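You operate a simulated robot arm through the tools that you are given. There is no shell and no other tool.

The job below is to be done with a simulated robot arm. You get a single attempt, and the scene is never put back.

JOB
Put things in order on the top of the glaze bench. At the end: the ring gauge from the top of the glaze bench stands on top of the large base; the green square tub from the top of the glaze bench stands where the white bottle (marked "Vanilla") stood; the green shaker from the top of the glaze bench stands where the ring gauge stood; the white bottle from the top of the glaze bench is on the white small board; whatever was shut is shut again. Leave all else as you found it, and nothing knocked over. Set down upright: bottle.

The check looks at the end state, three seconds after you hand in, the way a careful person would. Anything else that was tipped, shoved, dropped, spilled or broken makes it a failure.

ROBOT AND FRAMES
A 7-joint arm with a two-finger parallel gripper, fixed in place. Base frame: the origin is on the floor under the middle of its stand, x ahead of it, y to its left, z up; the work surface is at about z = 0.86. Readings come in m, degrees, newtons and seconds.
With the tool pointing down near the work surface it reaches from about 0.24 to 0.68 m from the base axis. Its first joint turns from -66.0 to 66.0 degrees. Payload 2.4 kg.
The TCP is the grasp point between the finger pads, 0.03 m short of the fingertips. In the tool frame z runs along the fingers and y along their closing line. Largest opening 0.094 m; finger width 0.028, thickness 0.01; the body of the gripper, 0.05 by 0.096 m, starts 0.055 m behind the TCP.
Orientation is that of the tool frame in the base frame, as a unit quaternion [w, x, y, z]. With the fingers straight down and closing along the base's y, the tool's x points along the base's -x, its y along +y and its z along -z.

CONTROLS
- The arm moves only by the tool jog_arm. Its argument "deltas" is one flat list of numbers, 7 for each row, row after row: the shift along the tool's x, y, z in units of 50 mm (1.0 is 50 mm), then the turn, a rotation vector about the tool's x, y, z in units of 5 degrees (1.0 is 5 degrees), then the opening, from 0 (shut) to 1 (fully open). In form: [tx, ty, tz, wx, wy, wz, jaw, tx, ty, tz, wx, wy, wz, jaw, ...]. A call has 1 to 20 rows; each row shifts and turns the commanded pose from where the row before left it, along the tool's axes as they then stand. A call with a number of a shift or a turn outside -1 to 1 is refused whole. A row lasts 0.2 s, in which the tool goes at most 0.05 m and 8.6 degrees; a call with a longer step from one row to the next is refused whole, and so is a gripper value outside its range. Where a pose cannot be reached the arm comes as near as it can. A force on the tool above 40 N (or 10 N above the force at the start of the call, whichever is more), or a blocked arm, ends the call early, and 0.2 s more pass. Each finger travels about 0.153 m/s and halts on what it meets, pressing with about 41 N; the grip force reading is that of the motor and also rises with nothing between the fingers. The clock runs only during rows and for 0.2 s after the last one: add rows that do not move to give the fingers time. The reply holds the time, the measured pose of the TCP, the force on the tool along the base axes, the opening and the grip force, in the units named above and with some noise, with the torque about the TCP (base axes, N m) and any sound that the robot's microphone picked up.
- Cameras (640 x 400 px; columns grow to the right, rows downward): "scene" is fixed at [0.0475, 0.4936, 1.433]; the picture's right is [-0.55, -0.83, 0.00], its down [-0.57, 0.38, -0.73] and it looks along [0.61, -0.40, -0.69] (base axes); focal length 231 px, centre (320, 200). "wrist" rides on the gripper at [0.076, 0.014, -0.103] in the tool frame; the picture's right is [-0.18, 0.98, 0.00], its down [-0.75, -0.14, -0.64] and it looks along [-0.63, -0.12, 0.77] (tool axes); focal length 243 px, centre (320, 200). There is no depth. A picture from a camera that has moved, and an enlarged one, comes with that camera's place and axes in the base frame and with its lens.
- grab_frame(camera): a new picture of that camera. No time passes.
- enlarge(camera, box): a new picture of the part [left, top, right, bottom] of that camera's present view, enlarged. No time passes.
- job_done(): hands the job in; it is judged then, once.

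Nothing tells you positions but the pictures and the camera data. Unless the task says otherwise, let go and move clear before handing in.

The tools are called after "Call:" as a command line: name --argument value ..., lists and objects as JSON in quotes. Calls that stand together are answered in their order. jog_arm: Moves the arm, as the interface text tells. Its arguments: {"type":"object","properties":{"deltas":{"type":"array"}},"required":["deltas"]} The other tools are called the same way: grab_frame (camera) takes a picture; enlarge (camera, box) takes an enlarged picture of a part of a camera's view; job_done () hands the job in.

At the start:

```text
time: 0.0
eef_pos: [0.389, 0.1576, 1.1816]
tool_rot: [0.0, -0.001, 1.0, 0.0]
wrist_force: [-0.6, 0.6, -0.1]
torque: [0.02, 0.0, -0.03]
finger_gap: 0.094
finger_force: 0.1
```

scene: 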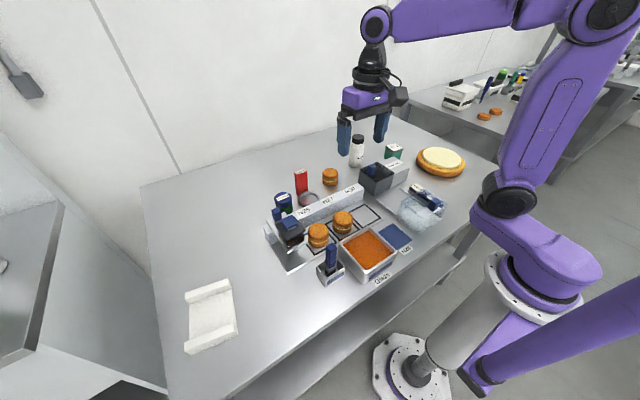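
wrist: 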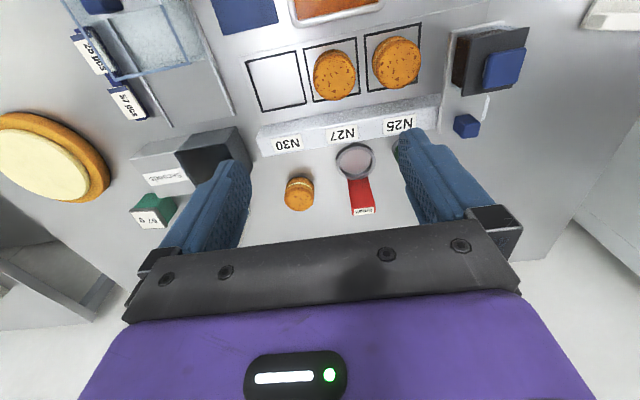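

I see a bench with a number of small items below the gripper; I need closer looks to identify the ring gauge, tub, shaker, bottle, base and board. I'll enlarge several parts first.

Call:
enlarge --camera "scene" --box '[260, 120, 380, 200]'

Call:
enlarge --camera "scene" --box '[340, 120, 480, 210]'

Call:
enlarge --camera "scene" --box '[250, 190, 450, 300]'

Call:
enlarge --camera "wrist" --box '[0, 0, 260, 240]'

Call:
enlarge --camera "wrist" --box '[240, 0, 560, 230]'

Call:
enlarge --camera "scene" --box '[150, 260, 270, 370]'

Call:
enlarge --camera "scene" --box '[420, 50, 640, 160]'

```text
5.00 times, centred on (320, 160) of scene
camera zoom: at [0.0475, 0.4936, 1.433], right [-0.55, -0.83, 0.0], down [-0.57, 0.38, -0.73], along [0.61, -0.4, -0.69], focal length 1154 px, centre (320, 400)
```

zoom: 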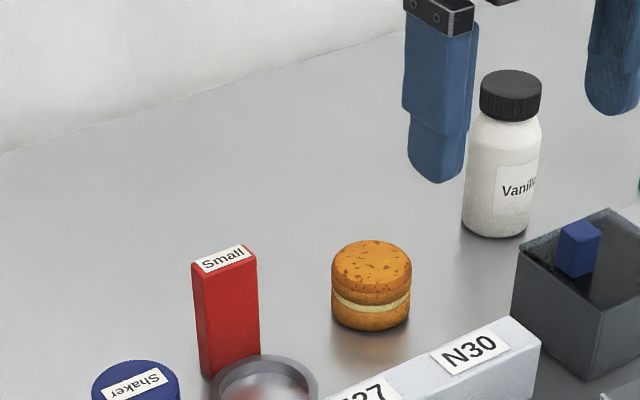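

```text
4.44 times, centred on (410, 165) of scene
camera zoom: at [0.0475, 0.4936, 1.433], right [-0.55, -0.83, 0.0], down [-0.57, 0.38, -0.73], along [0.61, -0.4, -0.69], focal length 1026 px, centre (-80, 356)
```

zoom: 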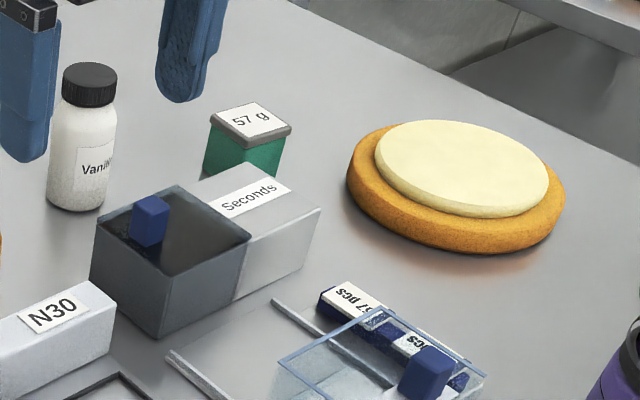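

```text
3.20 times, centred on (350, 245) of scene
camera zoom: at [0.0475, 0.4936, 1.433], right [-0.55, -0.83, 0.0], down [-0.57, 0.38, -0.73], along [0.61, -0.4, -0.69], focal length 738 px, centre (224, 56)
```

zoom: 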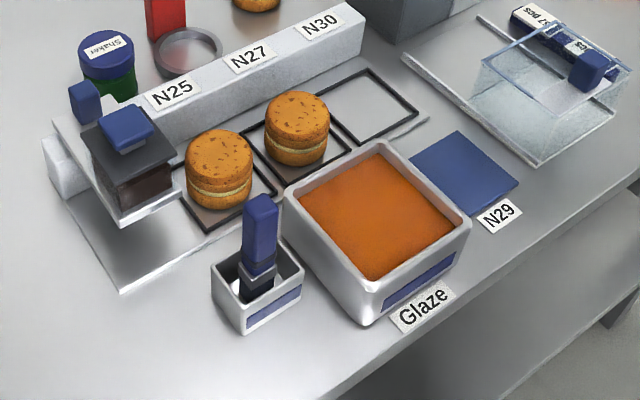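

```text
1.67 times, centred on (130, 120) of wrist
camera zoom: at [0.312, 0.1734, 1.2859], right [0.18, 0.98, 0.0], down [0.75, -0.14, 0.64], along [0.63, -0.12, -0.77], focal length 404 px, centre (637, 333)
```

zoom: 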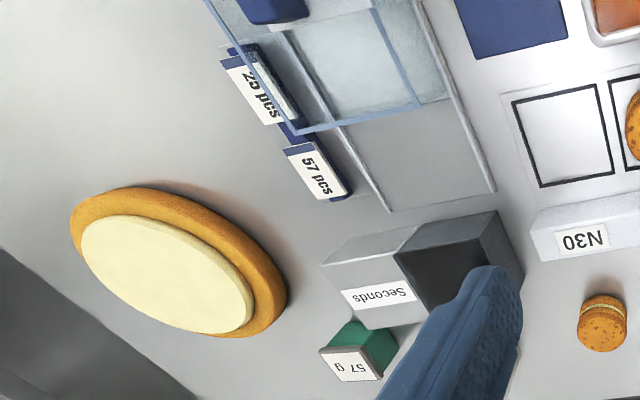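

```text
1.74 times, centred on (400, 115) of wrist
camera zoom: at [0.312, 0.1734, 1.2859], right [0.18, 0.98, 0.0], down [0.75, -0.14, 0.64], along [0.63, -0.12, -0.77], focal length 422 px, centre (181, 348)
```

zoom: 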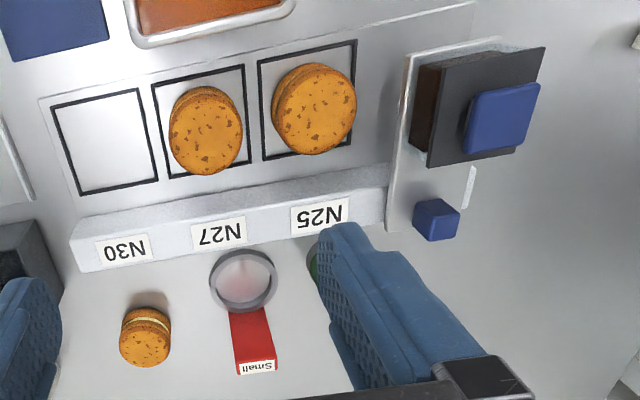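

```text
3.64 times, centred on (210, 315) of scene
camera zoom: at [0.0475, 0.4936, 1.433], right [-0.55, -0.83, 0.0], down [-0.57, 0.38, -0.73], along [0.61, -0.4, -0.69], focal length 839 px, centre (720, -218)
```

zoom: 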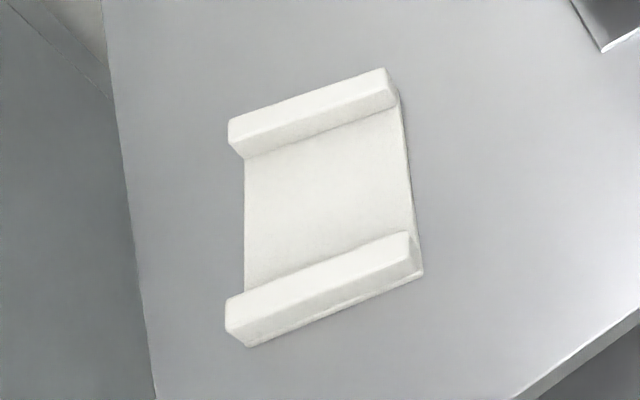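

```text
2.91 times, centred on (530, 105) of scene
camera zoom: at [0.0475, 0.4936, 1.433], right [-0.55, -0.83, 0.0], down [-0.57, 0.38, -0.73], along [0.61, -0.4, -0.69], focal length 671 px, centre (-291, 476)
```

zoom: 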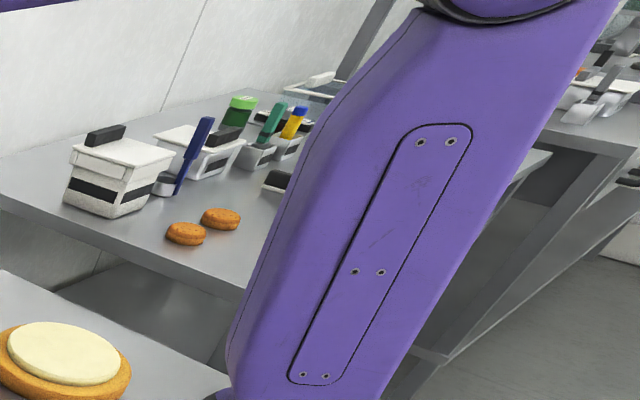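

The ring gauge appears to be the grey ring with the red "Small" block. The tub ("57 g") is behind the Seconds box, Vanilla stands near (0.66, -0.10), the shaker is near (0.57, 0.29), the white board near (0.35, 0.59) and the large base near (0.46, -0.40). I'll move the wrist camera over the right side at a safe height for a closer look.

Call:
jog_arm --deltas '[0, -1, 0, 0, 0, 0, 1, 0, -1, 0, 0, 0, 0, 1, 0, -1, 0, 0, 0, 0, 1, 0, -1, 0, 0, 0, 0, 1, 0, -1, 0, 0, 0, 0, 1, 0, 0, 0, 0, 0, 0, 1]'

Call:
grab_frame --camera "wrist"

Call:
grab_frame --camera "scene"

```text
time: 1.4
eef_pos: [0.3912, -0.0943, 1.1834]
tool_rot: [0.0, -0.001, 1.0, 0.0]
wrist_force: [0.1, 0.3, -0.7]
torque: [-0.01, 0.03, -0.01]
finger_gap: 0.0942
finger_force: 0.0
```

```text
taken
camera wrist: at [0.3132, -0.0773, 1.2862], right [0.18, 0.98, 0.0], down [0.75, -0.14, 0.64], along [0.63, -0.12, -0.77], focal length 243 px, centre (320, 200)
```

wrist: 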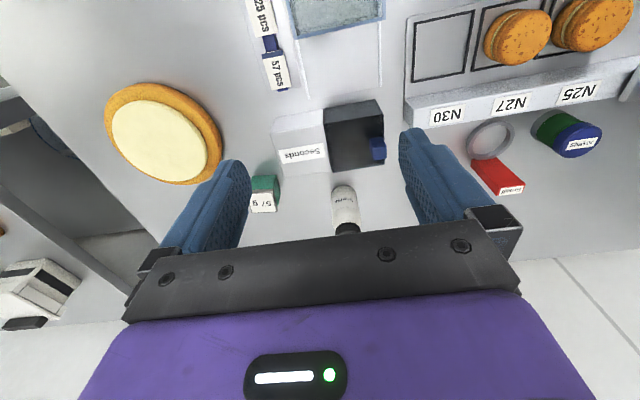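

```text
taken
```

scene: 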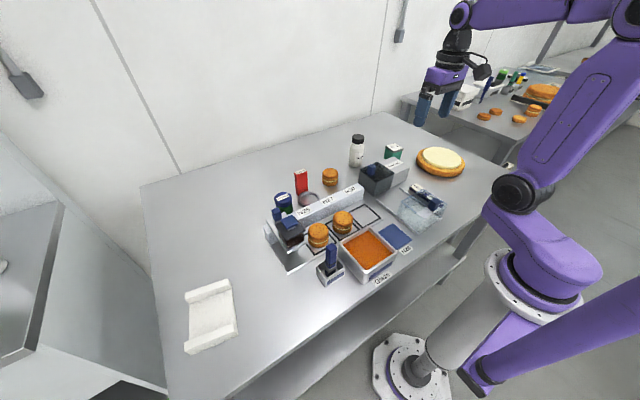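

The view from here shows the tub, bottle, ring gauge and shaker. I'll enlarge them in both cameras to measure positions.

Call:
enlarge --camera "wrist" --box '[230, 90, 400, 240]'

Call:
enlarge --camera "wrist" --box '[440, 80, 620, 210]'

Call:
enlarge --camera "scene" --box '[320, 120, 420, 200]'

Call:
enlarge --camera "scene" --box '[260, 160, 340, 220]'

Call:
enlarge --camera "scene" --box '[400, 130, 480, 190]'

Call:
enlarge --camera "scene" --box '[170, 270, 250, 360]'

Call:
enlarge --camera "wrist" --box '[80, 60, 260, 220]'

```text
2.67 times, centred on (315, 165) of wrist
camera zoom: at [0.3132, -0.0773, 1.2862], right [0.18, 0.98, 0.0], down [0.75, -0.14, 0.64], along [0.63, -0.12, -0.77], focal length 647 px, centre (333, 293)
```

zoom: 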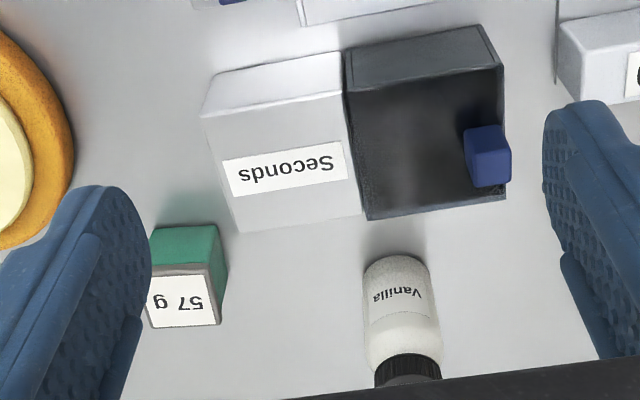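

```text
3.08 times, centred on (530, 145) of wrist
camera zoom: at [0.3132, -0.0773, 1.2862], right [0.18, 0.98, 0.0], down [0.75, -0.14, 0.64], along [0.63, -0.12, -0.77], focal length 746 px, centre (-326, 369)
```

zoom: 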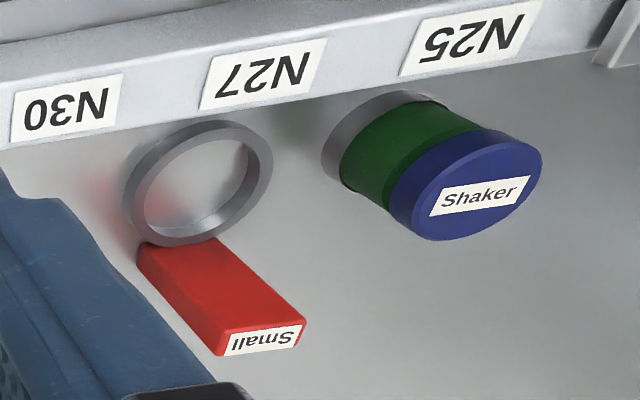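

```text
5.00 times, centred on (370, 160) of scene
camera zoom: at [0.0475, 0.4935, 1.433], right [-0.55, -0.83, 0.0], down [-0.57, 0.38, -0.73], along [0.61, -0.4, -0.69], focal length 1154 px, centre (70, 400)
```

zoom: 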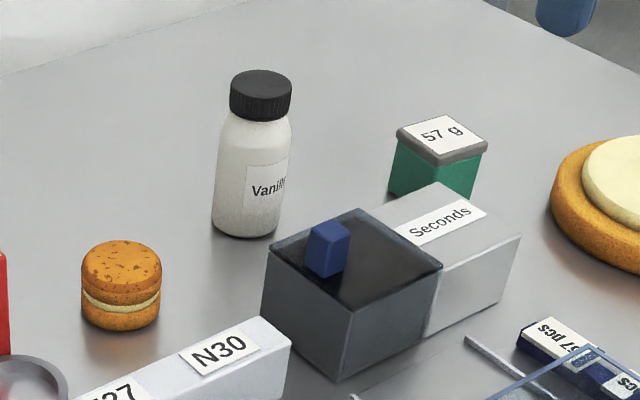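

```text
6.67 times, centred on (300, 190) of scene
camera zoom: at [0.0475, 0.4935, 1.433], right [-0.55, -0.83, 0.0], down [-0.57, 0.38, -0.73], along [0.61, -0.4, -0.69], focal length 1539 px, centre (453, 267)
```

zoom: 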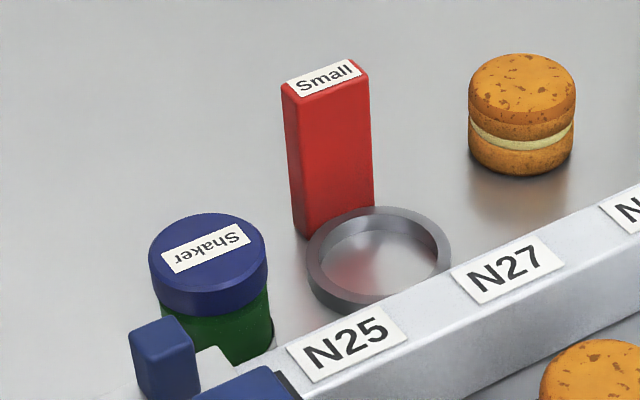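

```text
6.67 times, centred on (440, 160) of scene
camera zoom: at [0.0475, 0.4935, 1.433], right [-0.55, -0.83, 0.0], down [-0.57, 0.38, -0.73], along [0.61, -0.4, -0.69], focal length 1539 px, centre (-480, 467)
```

zoom: 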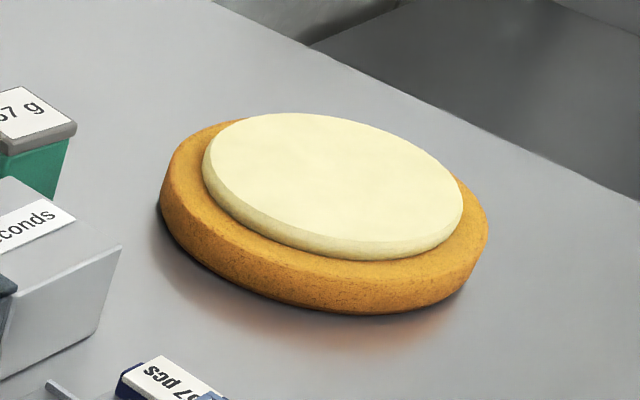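

```text
4.44 times, centred on (210, 315) of scene
camera zoom: at [0.0475, 0.4935, 1.433], right [-0.55, -0.83, 0.0], down [-0.57, 0.38, -0.73], along [0.61, -0.4, -0.69], focal length 1026 px, centre (809, -311)
```

zoom: 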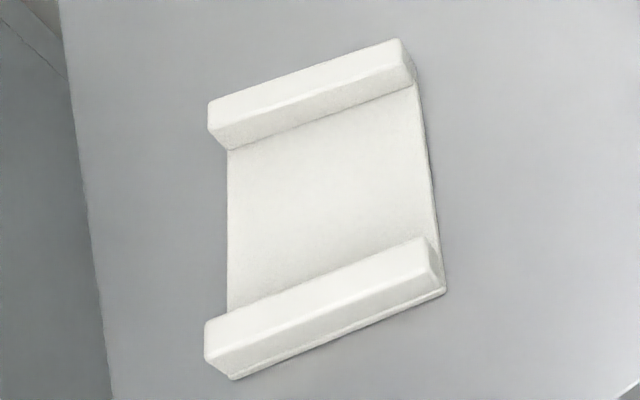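

```text
2.50 times, centred on (170, 140) of wrist
camera zoom: at [0.3132, -0.0773, 1.2862], right [0.18, 0.98, 0.0], down [0.75, -0.14, 0.64], along [0.63, -0.12, -0.77], focal length 606 px, centre (695, 350)
```

zoom: 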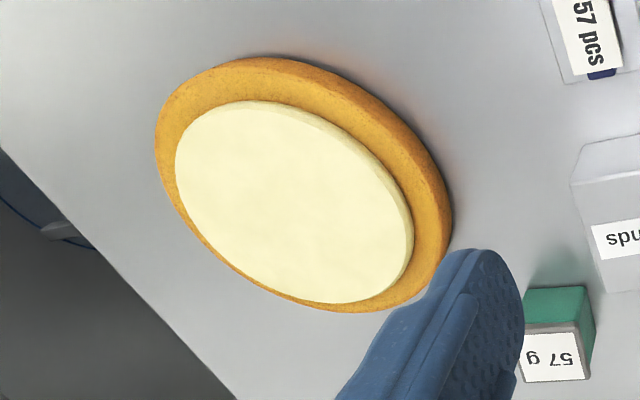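

The ring gauge is a flat grey ring with an upright red handle, and the shaker seems to have a grey foot. I'll move the wrist camera lower over that area to see the shapes and clearances.

Call:
jog_arm --deltas '[0, 0.98, 0, 0, 0, 0, 1, 0, 0.98, 0, 0, 0, 0, 1, 0, 0.98, 0, 0, 0, 0, 1, 0, 0.98, 0, 0, 0, 0, 1, 0, 0.98, 0, 0, 0, 0, 1, 0, 0.98, 0, 0, 0, 0, 1, 0, 0, 0.9, 0, 0, 0, 1, 0, 0, 0.9, 0, 0, 0, 1, 0, 0, 0.8, 0, 0, 0, 1, 0, 0, 0, 0, 0, 0, 1]'

Call:
grab_frame --camera "wrist"

Call:
enlarge --camera "wrist" --box '[220, 0, 460, 170]'

```text
time: 3.6
eef_pos: [0.3894, 0.2002, 1.0526]
tool_rot: [0.001, 0.001, 1.0, 0.0]
wrist_force: [-0.1, 0.2, 0.3]
torque: [-0.01, -0.01, 0.0]
finger_gap: 0.0941
finger_force: 0.0
```

```text
taken
camera wrist: at [0.312, 0.2156, 1.1551], right [0.18, 0.98, 0.0], down [0.75, -0.14, 0.64], along [0.63, -0.12, -0.77], focal length 243 px, centre (320, 200)
```

wrist: 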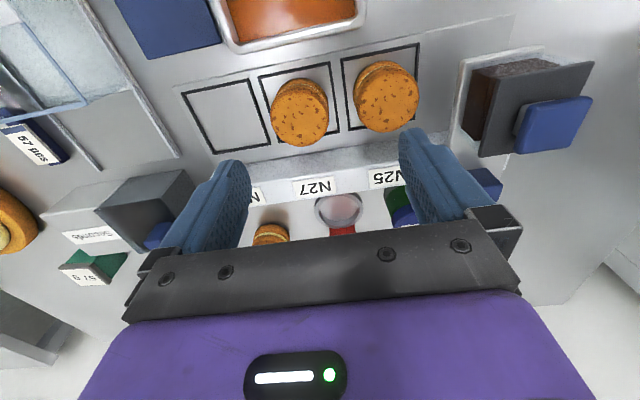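

```text
2.35 times, centred on (340, 85) of wrist
camera zoom: at [0.312, 0.2156, 1.1551], right [0.18, 0.98, 0.0], down [0.75, -0.14, 0.64], along [0.63, -0.12, -0.77], focal length 571 px, centre (273, 471)
```

zoom: 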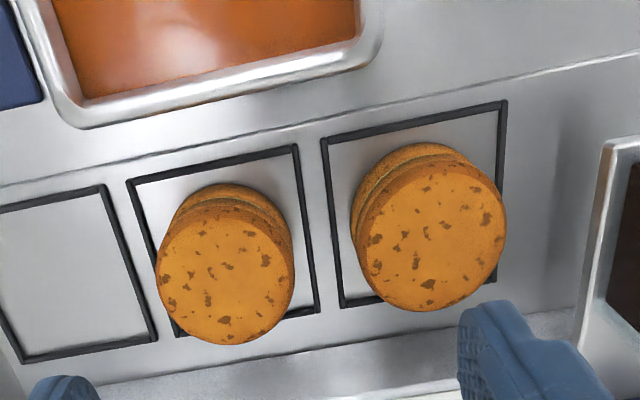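

The gripper body hides the ring gauge from here. I'll move 0.15 m forward at this height, with the fingertips at about 1.02, and look again.

Call:
jog_arm --deltas '[-1, 0, 0, 0, 0, 0, 1, -1, 0, 0, 0, 0, 0, 1, -1, 0, 0, 0, 0, 0, 1, 0, 0, 0, 0, 0, 0, 1]'

Call:
grab_frame --camera "wrist"

Call:
enlarge --camera "wrist" --box '[220, 40, 460, 200]'

Call:
grab_frame --camera "scene"

```text
time: 4.6
eef_pos: [0.5393, 0.2005, 1.0537]
tool_rot: [0.001, 0.001, 1.0, 0.0]
wrist_force: [0.6, -0.4, -0.9]
torque: [0.02, -0.02, -0.02]
finger_gap: 0.0941
finger_force: 0.0
```

```text
taken
camera wrist: at [0.4624, 0.2171, 1.158], right [0.18, 0.98, 0.0], down [0.75, -0.14, 0.64], along [0.63, -0.12, -0.77], focal length 243 px, centre (320, 200)
```

wrist: 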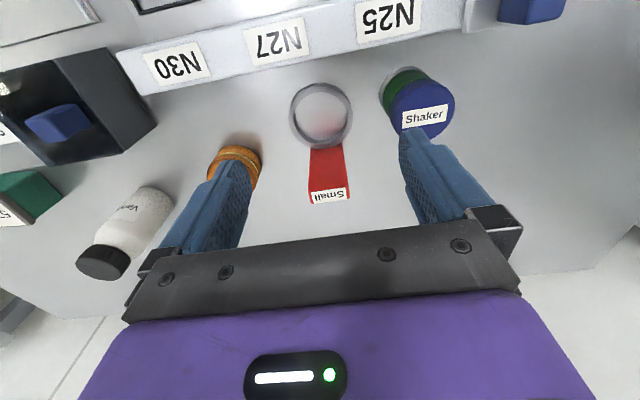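

```text
2.50 times, centred on (340, 120) of wrist
camera zoom: at [0.4624, 0.2171, 1.158], right [0.18, 0.98, 0.0], down [0.75, -0.14, 0.64], along [0.63, -0.12, -0.77], focal length 606 px, centre (270, 400)
```

zoom: 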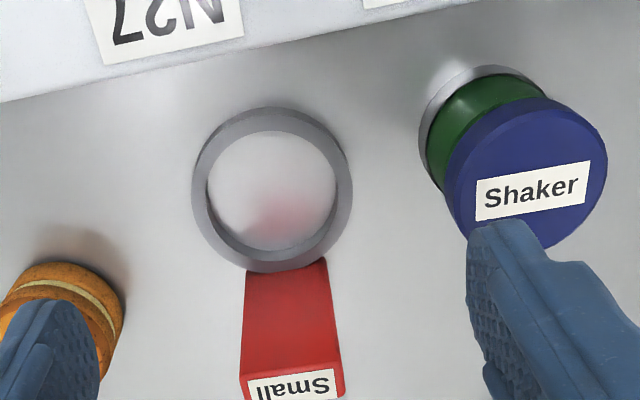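

```text
taken
```

scene: 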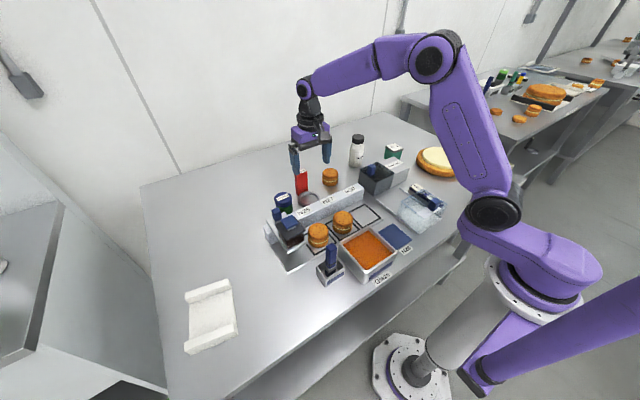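

The ring gauge's ring centre is near (0.571, 0.198), with its handle near x = 0.618 and its top at z ≈ 0.96. The shaker is near (0.564, 0.300). I'll zoom in on the shaker's foot and the nearby blue block to judge clearance.

Call:
enlarge --camera "wrist" --box '[370, 50, 470, 150]'

Call:
enlarge --camera "scene" --box '[262, 180, 312, 220]'

Call:
enlarge --camera "wrist" --box '[0, 100, 180, 300]'

Call:
enlarge --camera "scene" --box '[280, 140, 370, 220]'

```text
4.00 times, centred on (420, 100) of wrist
camera zoom: at [0.4624, 0.2171, 1.158], right [0.18, 0.98, 0.0], down [0.75, -0.14, 0.64], along [0.63, -0.12, -0.77], focal length 970 px, centre (-80, 600)
```

zoom: 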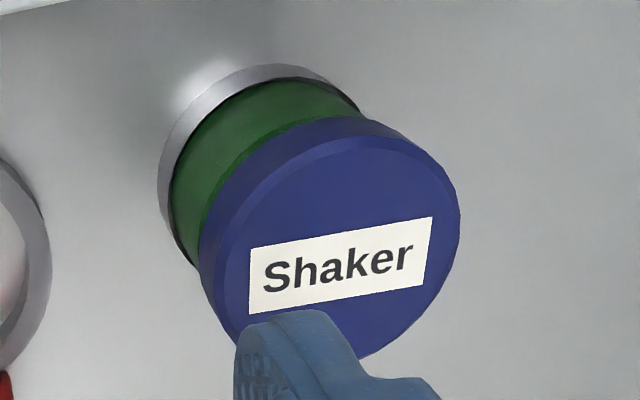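

```text
10.00 times, centred on (287, 200) of scene
camera zoom: at [0.0475, 0.4936, 1.433], right [-0.55, -0.83, 0.0], down [-0.57, 0.38, -0.73], along [0.61, -0.4, -0.69], focal length 2308 px, centre (650, 200)
```

zoom: 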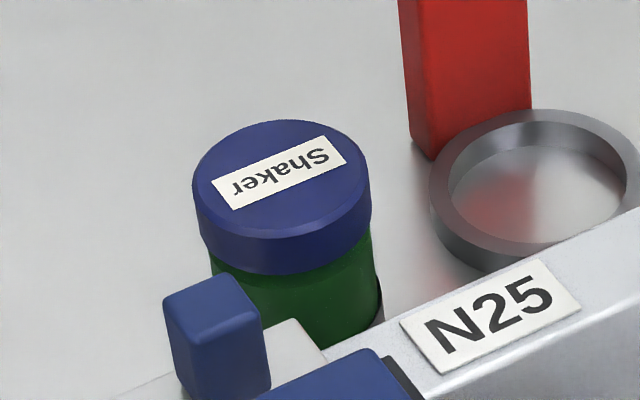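

```text
2.00 times, centred on (90, 200) of wrist
camera zoom: at [0.4624, 0.2171, 1.158], right [0.18, 0.98, 0.0], down [0.75, -0.14, 0.64], along [0.63, -0.12, -0.77], focal length 485 px, centre (780, 200)
```

zoom: 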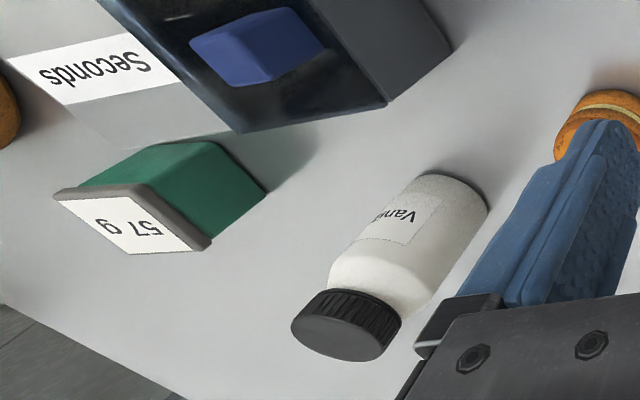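

```text
5.00 times, centred on (325, 180) of scene
camera zoom: at [0.0475, 0.4936, 1.433], right [-0.55, -0.83, 0.0], down [-0.57, 0.38, -0.73], along [0.61, -0.4, -0.69], focal length 1154 px, centre (295, 300)
```

zoom: 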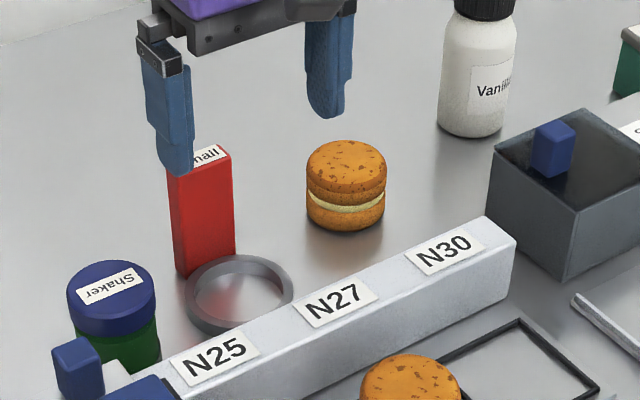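

Vanilla goes first. I'll rise a little and move over it, keeping the fingertips well above its cap.

Call:
jog_arm --deltas '[0, 0, -1, 0, 0, 0, 1, -0.4, -0.9, 0, 0, 0, 0, 1, -0.4, -0.9, 0, 0, 0, 0, 1, -0.4, -0.9, 0, 0, 0, 0, 1, -0.4, -0.9, 0, 0, 0, 0, 1, -0.4, -0.9, 0, 0, 0, 0, 1, -0.4, -0.9, 0, 0, 0, 0, 1, 0, -0.4, 0, 0, 0, 0, 1, 0, 0, 0, 0, 0, 0, 1]'

Call:
grab_frame --camera "wrist"

Call:
enlarge --camera "wrist" --box '[220, 40, 420, 200]'

Call:
grab_frame --camera "scene"

```text
time: 6.6
eef_pos: [0.6596, -0.0892, 1.1033]
tool_rot: [-0.001, -0.001, 1.0, 0.0]
wrist_force: [0.2, -0.1, -0.3]
torque: [0.01, 0.0, 0.01]
finger_gap: 0.0941
finger_force: 0.1
```

```text
taken
camera wrist: at [0.5825, -0.0726, 1.2062], right [0.18, 0.98, 0.0], down [0.75, -0.14, 0.64], along [0.63, -0.12, -0.77], focal length 243 px, centre (320, 200)
```

wrist: 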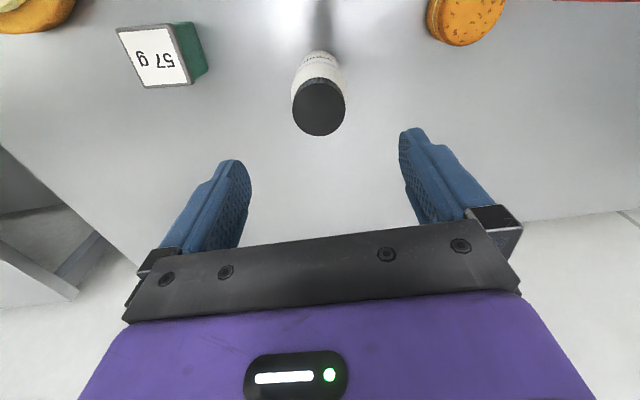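

```text
2.50 times, centred on (320, 120) of wrist
camera zoom: at [0.5825, -0.0726, 1.2062], right [0.18, 0.98, 0.0], down [0.75, -0.14, 0.64], along [0.63, -0.12, -0.77], focal length 606 px, centre (320, 400)
```

zoom: 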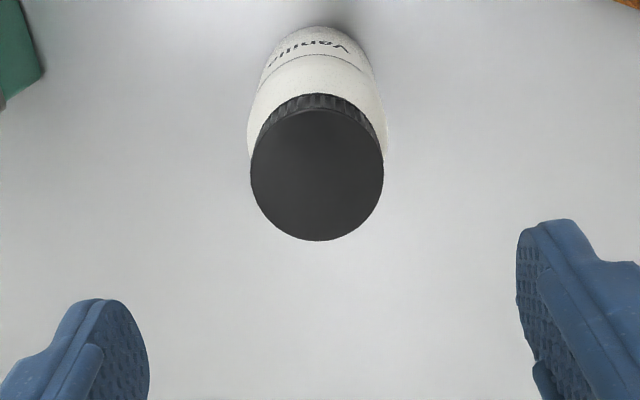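

```text
taken
```

scene: 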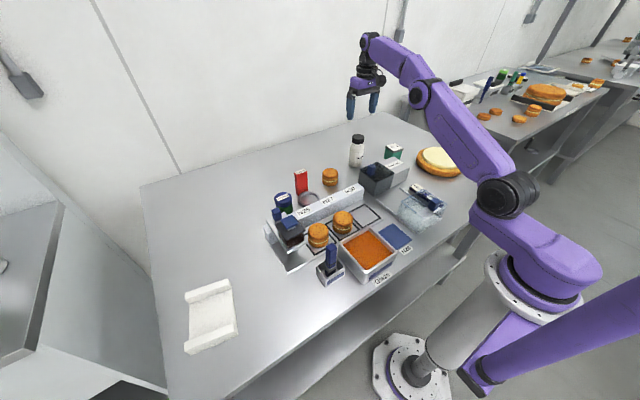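

The cap is centred under the grasp point, with the bottle near (0.6585, -0.088). I'll descend with the jaws open until the pads surround the upper body.

Call:
jog_arm --deltas '[0, -0.02, 0.8, 0, 0, 0, 1, 0, 0, 0.8, 0, 0, 0, 1, 0, 0, 0.8, 0, 0, 0, 1, 0, 0, 0.6, 0, 0, 0, 1, 0, 0, 0, 0, 0, 0, 1]'

Call:
grab_frame --camera "wrist"

Call:
enlarge --camera "scene" --box '[310, 80, 430, 200]'

```text
time: 7.8
eef_pos: [0.6597, -0.0879, 0.9528]
tool_rot: [0.0, -0.001, 1.0, 0.001]
wrist_force: [0.2, 0.0, 1.1]
torque: [-0.03, -0.01, 0.0]
finger_gap: 0.094
finger_force: 0.1
```

```text
taken
camera wrist: at [0.5818, -0.0723, 1.0567], right [0.18, 0.98, 0.0], down [0.75, -0.14, 0.64], along [0.63, -0.12, -0.77], focal length 243 px, centre (320, 200)
```

wrist: 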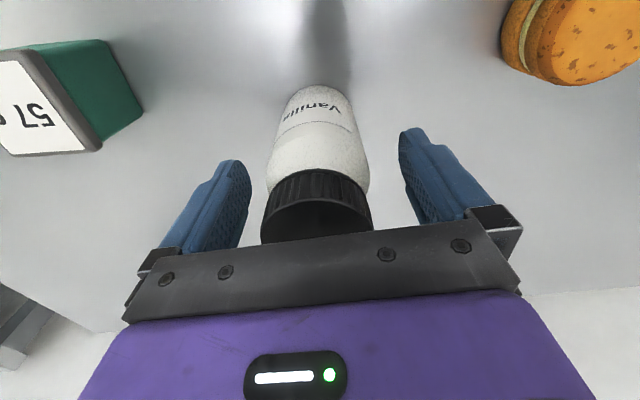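

```text
3.33 times, centred on (370, 140) of scene
camera zoom: at [0.0475, 0.4936, 1.433], right [-0.55, -0.83, 0.0], down [-0.57, 0.38, -0.73], along [0.61, -0.4, -0.69], focal length 769 px, centre (153, 400)
```

zoom: 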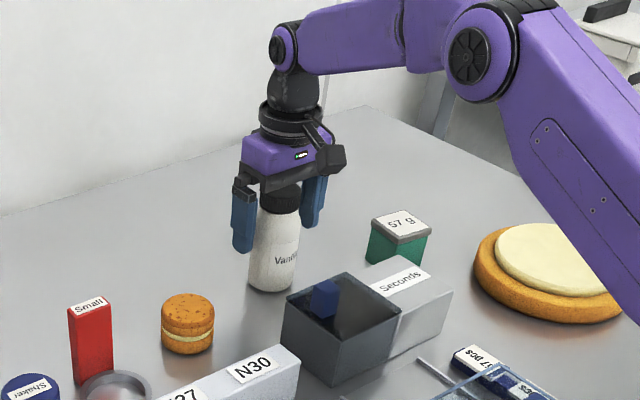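

The bottle sits centrally between the fingers, with room above the cap. I'll lower about 12 mm more and close the jaws.

Call:
jog_arm --deltas '[0, 0, 0.12, 0, 0, 0, 1, 0, 0, 0.12, 0, 0, 0, 1, 0, 0, 0, 0, 0, 0, 0.4, 0, 0, 0, 0, 0, 0, 0.4, 0, 0, 0, 0, 0, 0, 0.4]'

Call:
grab_frame --camera "wrist"

```text
time: 9.0
eef_pos: [0.6586, -0.0889, 0.9413]
tool_rot: [0.0, 0.0, 1.0, -0.001]
wrist_force: [0.9, 0.0, -0.1]
torque: [-0.02, 0.01, 0.01]
finger_gap: 0.0579
finger_force: 41.0
```

```text
taken
camera wrist: at [0.582, -0.0727, 1.0448], right [0.18, 0.98, 0.0], down [0.75, -0.14, 0.64], along [0.63, -0.12, -0.77], focal length 243 px, centre (320, 200)
```

wrist: 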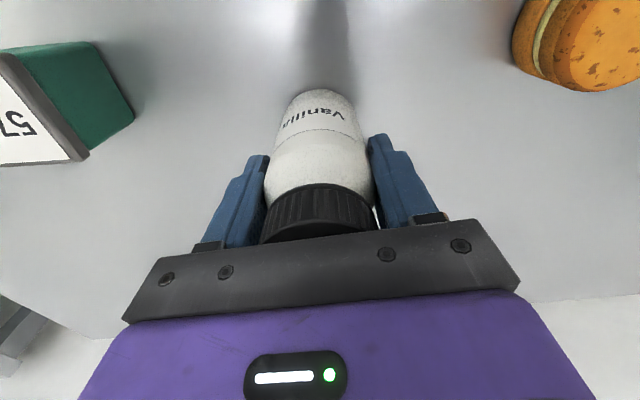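

The bottle is gripped at a 58 mm gap. I'll lift straight up and verify before carrying it across.

Call:
jog_arm --deltas '[0, 0, -0.2, 0, 0, 0, 0.4, 0, 0, -0.5, 0, 0, 0, 0.4, 0, 0, -0.9, 0, 0, 0, 0.4, 0, 0, -0.9, 0, 0, 0, 0.4, 0, 0, -0.9, 0, 0, 0, 0.4, 0, 0, -0.5, 0, 0, 0, 0.4]'

Call:
grab_frame --camera "wrist"

Call:
grab_frame --camera "scene"

```text
time: 10.4
eef_pos: [0.6516, -0.0868, 1.1257]
tool_rot: [-0.002, 0.0, 1.0, 0.0]
wrist_force: [0.5, 0.1, -2.7]
torque: [0.0, 0.02, 0.01]
finger_gap: 0.0579
finger_force: 41.2
out of reach, approached as far as the arm can: row 6
```

```text
taken
camera wrist: at [0.5745, -0.0715, 1.2278], right [0.18, 0.98, 0.0], down [0.76, -0.14, 0.64], along [0.63, -0.12, -0.77], focal length 243 px, centre (320, 200)
```

wrist: 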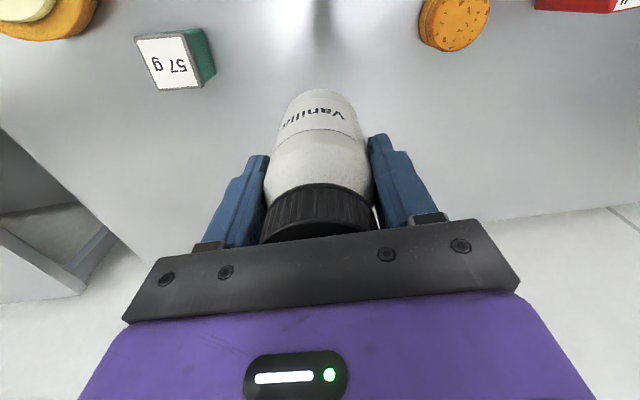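

```text
taken
```

scene: 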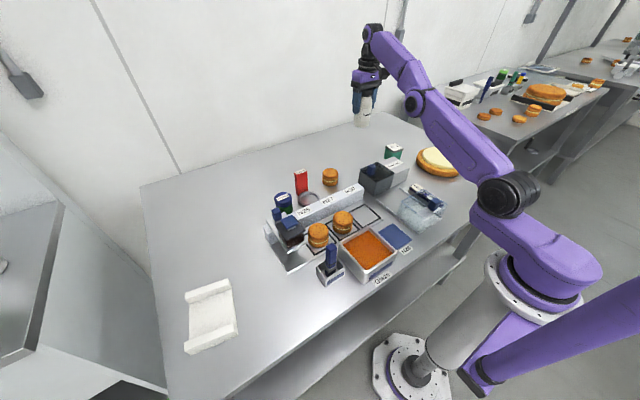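

The bottle is lifted cleanly, with its bottom at about z = 1.04. The arm hit its reach limit at that height, which resolves as I move inward. Next I'll carry it across to above the near edge of the white board.

Call:
jog_arm --deltas '[0.4133, 0.8533, 0, 0, 0, 0, 0.4, 0.4133, 0.8533, 0, 0, 0, 0, 0.4, 0.4133, 0.8533, 0, 0, 0, 0, 0.4, 0.4133, 0.8533, 0, 0, 0, 0, 0.4, 0.4133, 0.8533, 0, 0, 0, 0, 0.4, 0.4133, 0.8533, 0, 0, 0, 0, 0.4, 0.4133, 0.8533, 0, 0, 0, 0, 0.4, 0.4133, 0.8533, 0, 0, 0, 0, 0.4, 0.4133, 0.8533, 0, 0, 0, 0, 0.4, 0.4133, 0.8533, 0, 0, 0, 0, 0.4, 0.4133, 0.8533, 0, 0, 0, 0, 0.4, 0.4133, 0.8533, 0, 0, 0, 0, 0.4, 0.4133, 0.8533, 0, 0, 0, 0, 0.4, 0.4133, 0.8533, 0, 0, 0, 0, 0.4, 0, 0, 0, 0, 0, 0, 0.4]'

Call:
grab_frame --camera "wrist"

Call:
grab_frame --camera "scene"

```text
time: 13.6
eef_pos: [0.3612, 0.5071, 1.1238]
tool_rot: [0.0, 0.001, 1.0, 0.0]
wrist_force: [0.1, 1.4, -2.8]
torque: [-0.04, 0.03, 0.0]
finger_gap: 0.0577
finger_force: 40.9
```

```text
taken
camera wrist: at [0.284, 0.5237, 1.2264], right [0.18, 0.98, 0.0], down [0.75, -0.14, 0.64], along [0.63, -0.12, -0.77], focal length 243 px, centre (320, 200)
```

wrist: 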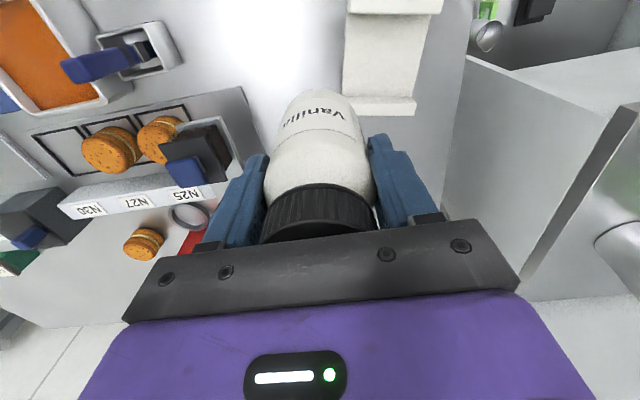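

```text
taken
```

scene: 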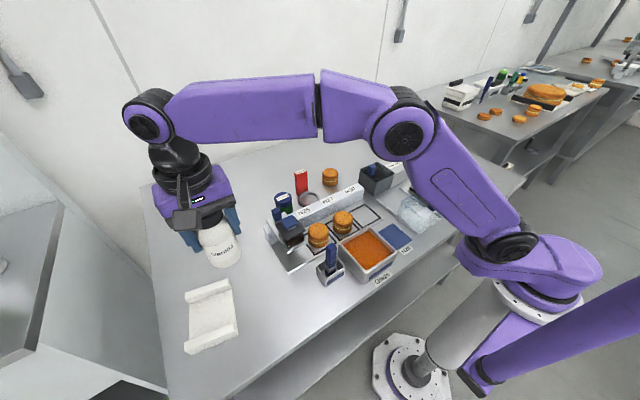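

The bottle is now near (0.36, 0.51) at height, and the board is visible in both views. I'll zoom in on the board in the wrist view to measure it.

Call:
enlarge --camera "wrist" --box '[320, 0, 480, 130]'

Call:
enlarge --camera "scene" --box '[140, 200, 270, 380]'

```text
3.08 times, centred on (400, 65) of wrist
camera zoom: at [0.284, 0.5237, 1.2264], right [0.18, 0.98, 0.0], down [0.75, -0.14, 0.64], along [0.63, -0.12, -0.77], focal length 746 px, centre (74, 615)
```

zoom: 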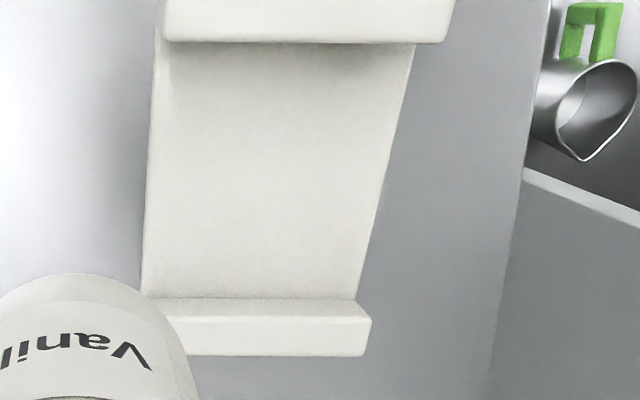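

```text
2.22 times, centred on (205, 290) of scene
camera zoom: at [0.0475, 0.4936, 1.433], right [-0.55, -0.83, 0.0], down [-0.57, 0.38, -0.73], along [0.61, -0.4, -0.69], focal length 513 px, centre (576, 0)
```

zoom: 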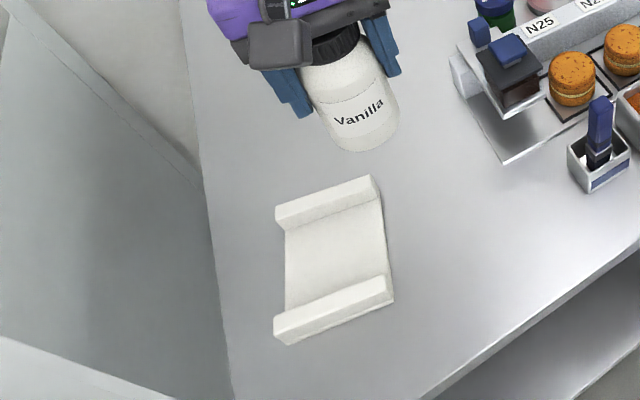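

The board's inner floor measures about x 0.305–0.417 and y 0.54–0.65. I'll place the bottle centre at about (0.3575, 0.576), inside the board and within reach. I'll lower first, then move out over the board.

Call:
jog_arm --deltas '[0, 0, 0.8, 0, 0, 0, 0.4, 0, 0, 0.8, 0, 0, 0, 0.4, 0, 0, 0.8, 0, 0, 0, 0.4, 0.02, 0.5, 0, 0, 0, 0, 0.4, 0.03, 0.5, 0, 0, 0, 0, 0.4, 0, 0.33, 0, 0, 0, 0, 0.4, 0, 0, 0, 0, 0, 0, 0.4]'

Call:
grab_frame --camera "wrist"

Call:
enlarge --camera "scene" --box '[150, 200, 270, 370]'

```text
time: 15.2
eef_pos: [0.3581, 0.5762, 1.0037]
tool_rot: [0.0, -0.001, 1.0, 0.0]
wrist_force: [-0.3, 0.1, -2.9]
torque: [-0.02, 0.02, 0.0]
finger_gap: 0.0579
finger_force: 40.9
```

```text
taken
camera wrist: at [0.2816, 0.5922, 1.1069], right [0.18, 0.98, 0.0], down [0.75, -0.14, 0.64], along [0.63, -0.12, -0.77], focal length 243 px, centre (320, 200)
```

wrist: 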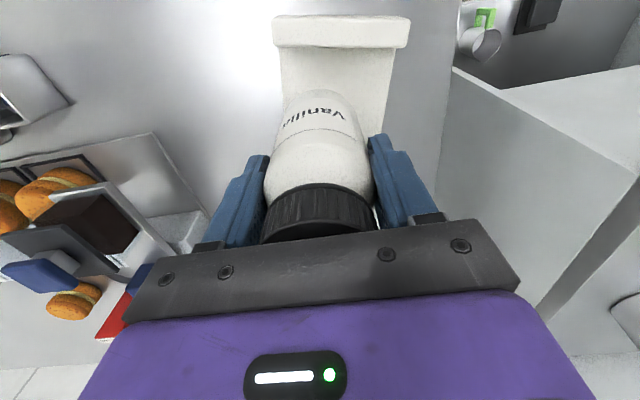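

```text
2.35 times, centred on (210, 285) of scene
camera zoom: at [0.0475, 0.4936, 1.433], right [-0.55, -0.83, 0.0], down [-0.57, 0.38, -0.73], along [0.61, -0.4, -0.69], focal length 543 px, centre (579, 0)
```

zoom: 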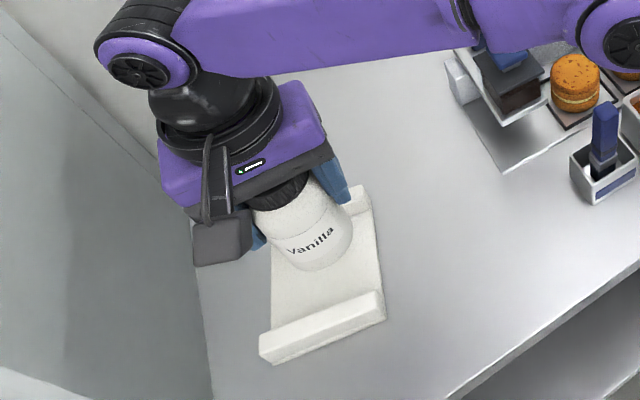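

The bottle is over the board, clear of both rails. I'll lower most of the way, then creep down while watching the force.

Call:
jog_arm --deltas '[0, 0, 0.4, 0, 0, 0, 0.4, 0, 0, 0.4, 0, 0, 0, 0.4, 0, 0, 0.16, 0, 0, 0, 0.4, 0, 0, 0, 0, 0, 0, 0.4]'

Call:
grab_frame --camera "wrist"

Call:
enlarge --camera "scene" --box '[170, 240, 250, 350]'

```text
time: 16.2
eef_pos: [0.3582, 0.5763, 0.9559]
tool_rot: [0.0, 0.0, 1.0, 0.0]
wrist_force: [0.3, 0.1, -2.0]
torque: [0.02, 0.01, 0.01]
finger_gap: 0.0579
finger_force: 40.7
```

```text
taken
camera wrist: at [0.2814, 0.5924, 1.0584], right [0.18, 0.98, 0.0], down [0.75, -0.14, 0.64], along [0.63, -0.12, -0.77], focal length 243 px, centre (320, 200)
```

wrist: 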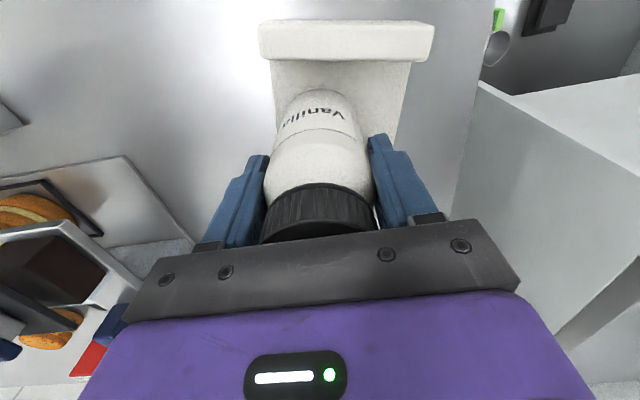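

```text
3.64 times, centred on (210, 295) of scene
camera zoom: at [0.0475, 0.4936, 1.433], right [-0.55, -0.83, 0.0], down [-0.57, 0.38, -0.73], along [0.61, -0.4, -0.69], focal length 839 px, centre (720, -146)
```

zoom: 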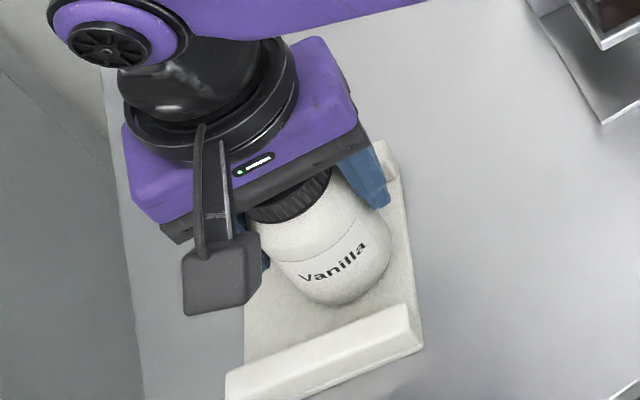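

The bottle is inside the board, roughly 8 mm above the plate. I'll lower in 2 mm steps.

Call:
jog_arm --deltas '[0, 0, 0.04, 0, 0, 0, 0.4, 0, 0, 0.04, 0, 0, 0, 0.4, 0, 0, 0.04, 0, 0, 0, 0.4, 0, 0, 0, 0, 0, 0, 0.4]'

```text
time: 17.2
eef_pos: [0.3592, 0.5756, 0.9505]
tool_rot: [0.0, 0.0, 1.0, 0.0]
wrist_force: [0.0, -0.5, -2.7]
torque: [0.02, 0.0, -0.03]
finger_gap: 0.0574
finger_force: 41.4
```

No contact yet, so I'll keep creeping down.

Call:
jog_arm --deltas '[0, 0, 0.03, 0, 0, 0, 0.4, 0, 0, 0.03, 0, 0, 0, 0.4, 0, 0, 0, 0, 0, 0, 0.4]'

```text
time: 18.0
eef_pos: [0.3582, 0.5771, 0.9489]
tool_rot: [0.001, -0.001, 1.0, 0.001]
wrist_force: [-4.5, -4.4, 20.2]
torque: [-0.47, 0.53, 0.03]
finger_gap: 0.0576
finger_force: 41.0
```

There is contact at TCP z ≈ 0.9485, so the plate is at about z = 0.867. I'll ease up slightly to relieve the force before releasing.

Call:
jog_arm --deltas '[0, 0, -0.025, 0, 0, 0, 0.4, 0, 0, 0, 0, 0, 0, 0.4]'

```text
time: 18.6
eef_pos: [0.3583, 0.5758, 0.9491]
tool_rot: [0.001, 0.001, 1.0, 0.001]
wrist_force: [-1.4, -1.0, 16.9]
torque: [-0.06, 0.26, 0.05]
finger_gap: 0.058
finger_force: 41.3
```

Call:
jog_arm --deltas '[0, 0, -0.03, 0, 0, 0, 0.4, 0, 0, 0, 0, 0, 0, 0.4]'

```text
time: 19.2
eef_pos: [0.359, 0.5755, 0.9493]
tool_rot: [-0.001, 0.0, 1.0, 0.0]
wrist_force: [1.6, 2.8, 4.1]
torque: [0.37, -0.03, -0.03]
finger_gap: 0.0578
finger_force: 41.0
```

The contact force is now light. I'll open the jaws gradually while holding still.

Call:
jog_arm --deltas '[0, 0, 0, 0, 0, 0, 0.62, 0, 0, 0, 0, 0, 0, 0.66, 0, 0, 0, 0, 0, 0, 0.75, 0, 0, 0, 0, 0, 0, 0.9, 0, 0, 0, 0, 0, 0, 1, 0, 0, 0, 0, 0, 0, 1]'

Call:
grab_frame --camera "wrist"

Call:
enlarge --camera "scene" --box '[170, 240, 250, 350]'

```text
time: 20.6
eef_pos: [0.3591, 0.5756, 0.9497]
tool_rot: [-0.001, 0.0, 1.0, 0.0]
wrist_force: [-0.7, -0.1, 0.5]
torque: [-0.04, 0.03, -0.02]
finger_gap: 0.094
finger_force: 0.1
```

```text
taken
camera wrist: at [0.2814, 0.5922, 1.0533], right [0.18, 0.98, 0.0], down [0.75, -0.14, 0.64], along [0.63, -0.12, -0.77], focal length 243 px, centre (320, 200)
```

wrist: 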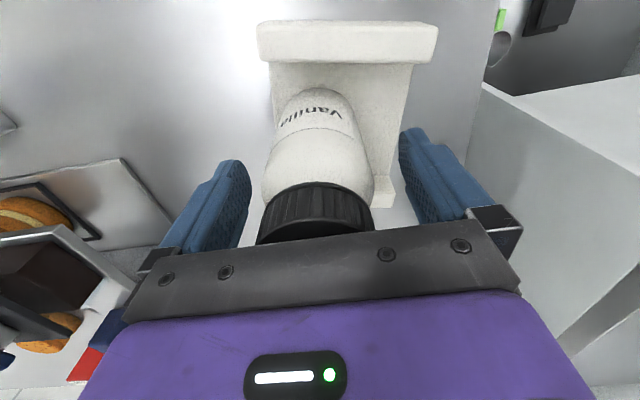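

```text
3.64 times, centred on (210, 295) of scene
camera zoom: at [0.0475, 0.4936, 1.433], right [-0.55, -0.83, 0.0], down [-0.57, 0.38, -0.73], along [0.61, -0.4, -0.69], focal length 839 px, centre (720, -146)
```

zoom: 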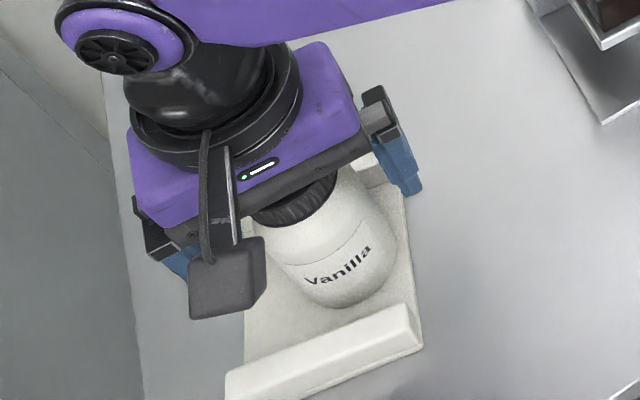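

The bottle is standing on the board and released. I'll rise straight up and check it.

Call:
jog_arm --deltas '[0, 0, -0.3, 0, 0, 0, 1, 0, 0, -0.6, 0, 0, 0, 1, 0, 0, -0.7, 0, 0, 0, 1, 0, -0.1, -0.4, 0, 0, 0, 1, 0, -0.8, 0, 0, 0, 0, 1, 0, -0.9, 0, 0, 0, 0, 1, 0, 0, 0, 0, 0, 0, 1]'

Call:
grab_frame --camera "wrist"

Call:
enlarge --camera "scene" --box '[170, 240, 250, 350]'

```text
time: 22.2
eef_pos: [0.359, 0.483, 1.0496]
tool_rot: [0.0, -0.001, 1.0, 0.001]
wrist_force: [0.4, 1.1, -1.0]
torque: [0.03, 0.06, -0.01]
finger_gap: 0.0938
finger_force: 0.0
```

```text
taken
camera wrist: at [0.283, 0.4998, 1.152], right [0.18, 0.98, 0.0], down [0.75, -0.14, 0.64], along [0.63, -0.12, -0.77], focal length 243 px, centre (320, 200)
```

wrist: 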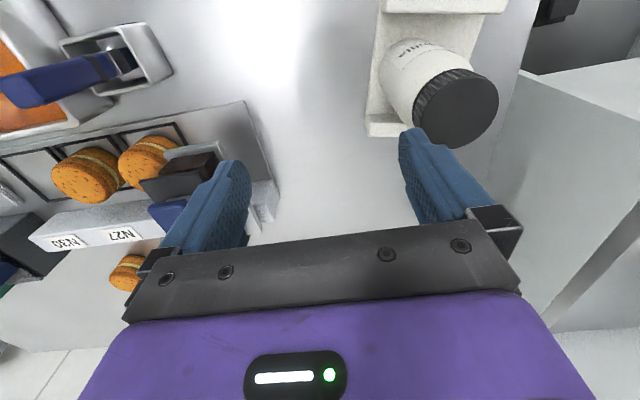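

```text
3.64 times, centred on (210, 295) of scene
camera zoom: at [0.0475, 0.4935, 1.433], right [-0.55, -0.83, 0.0], down [-0.57, 0.38, -0.73], along [0.61, -0.4, -0.69], focal length 839 px, centre (720, -146)
```

zoom: 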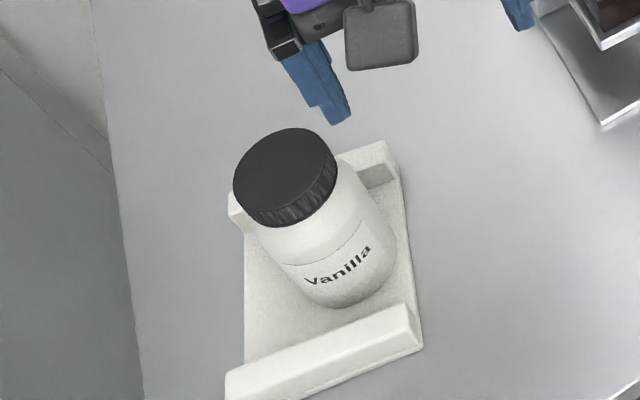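

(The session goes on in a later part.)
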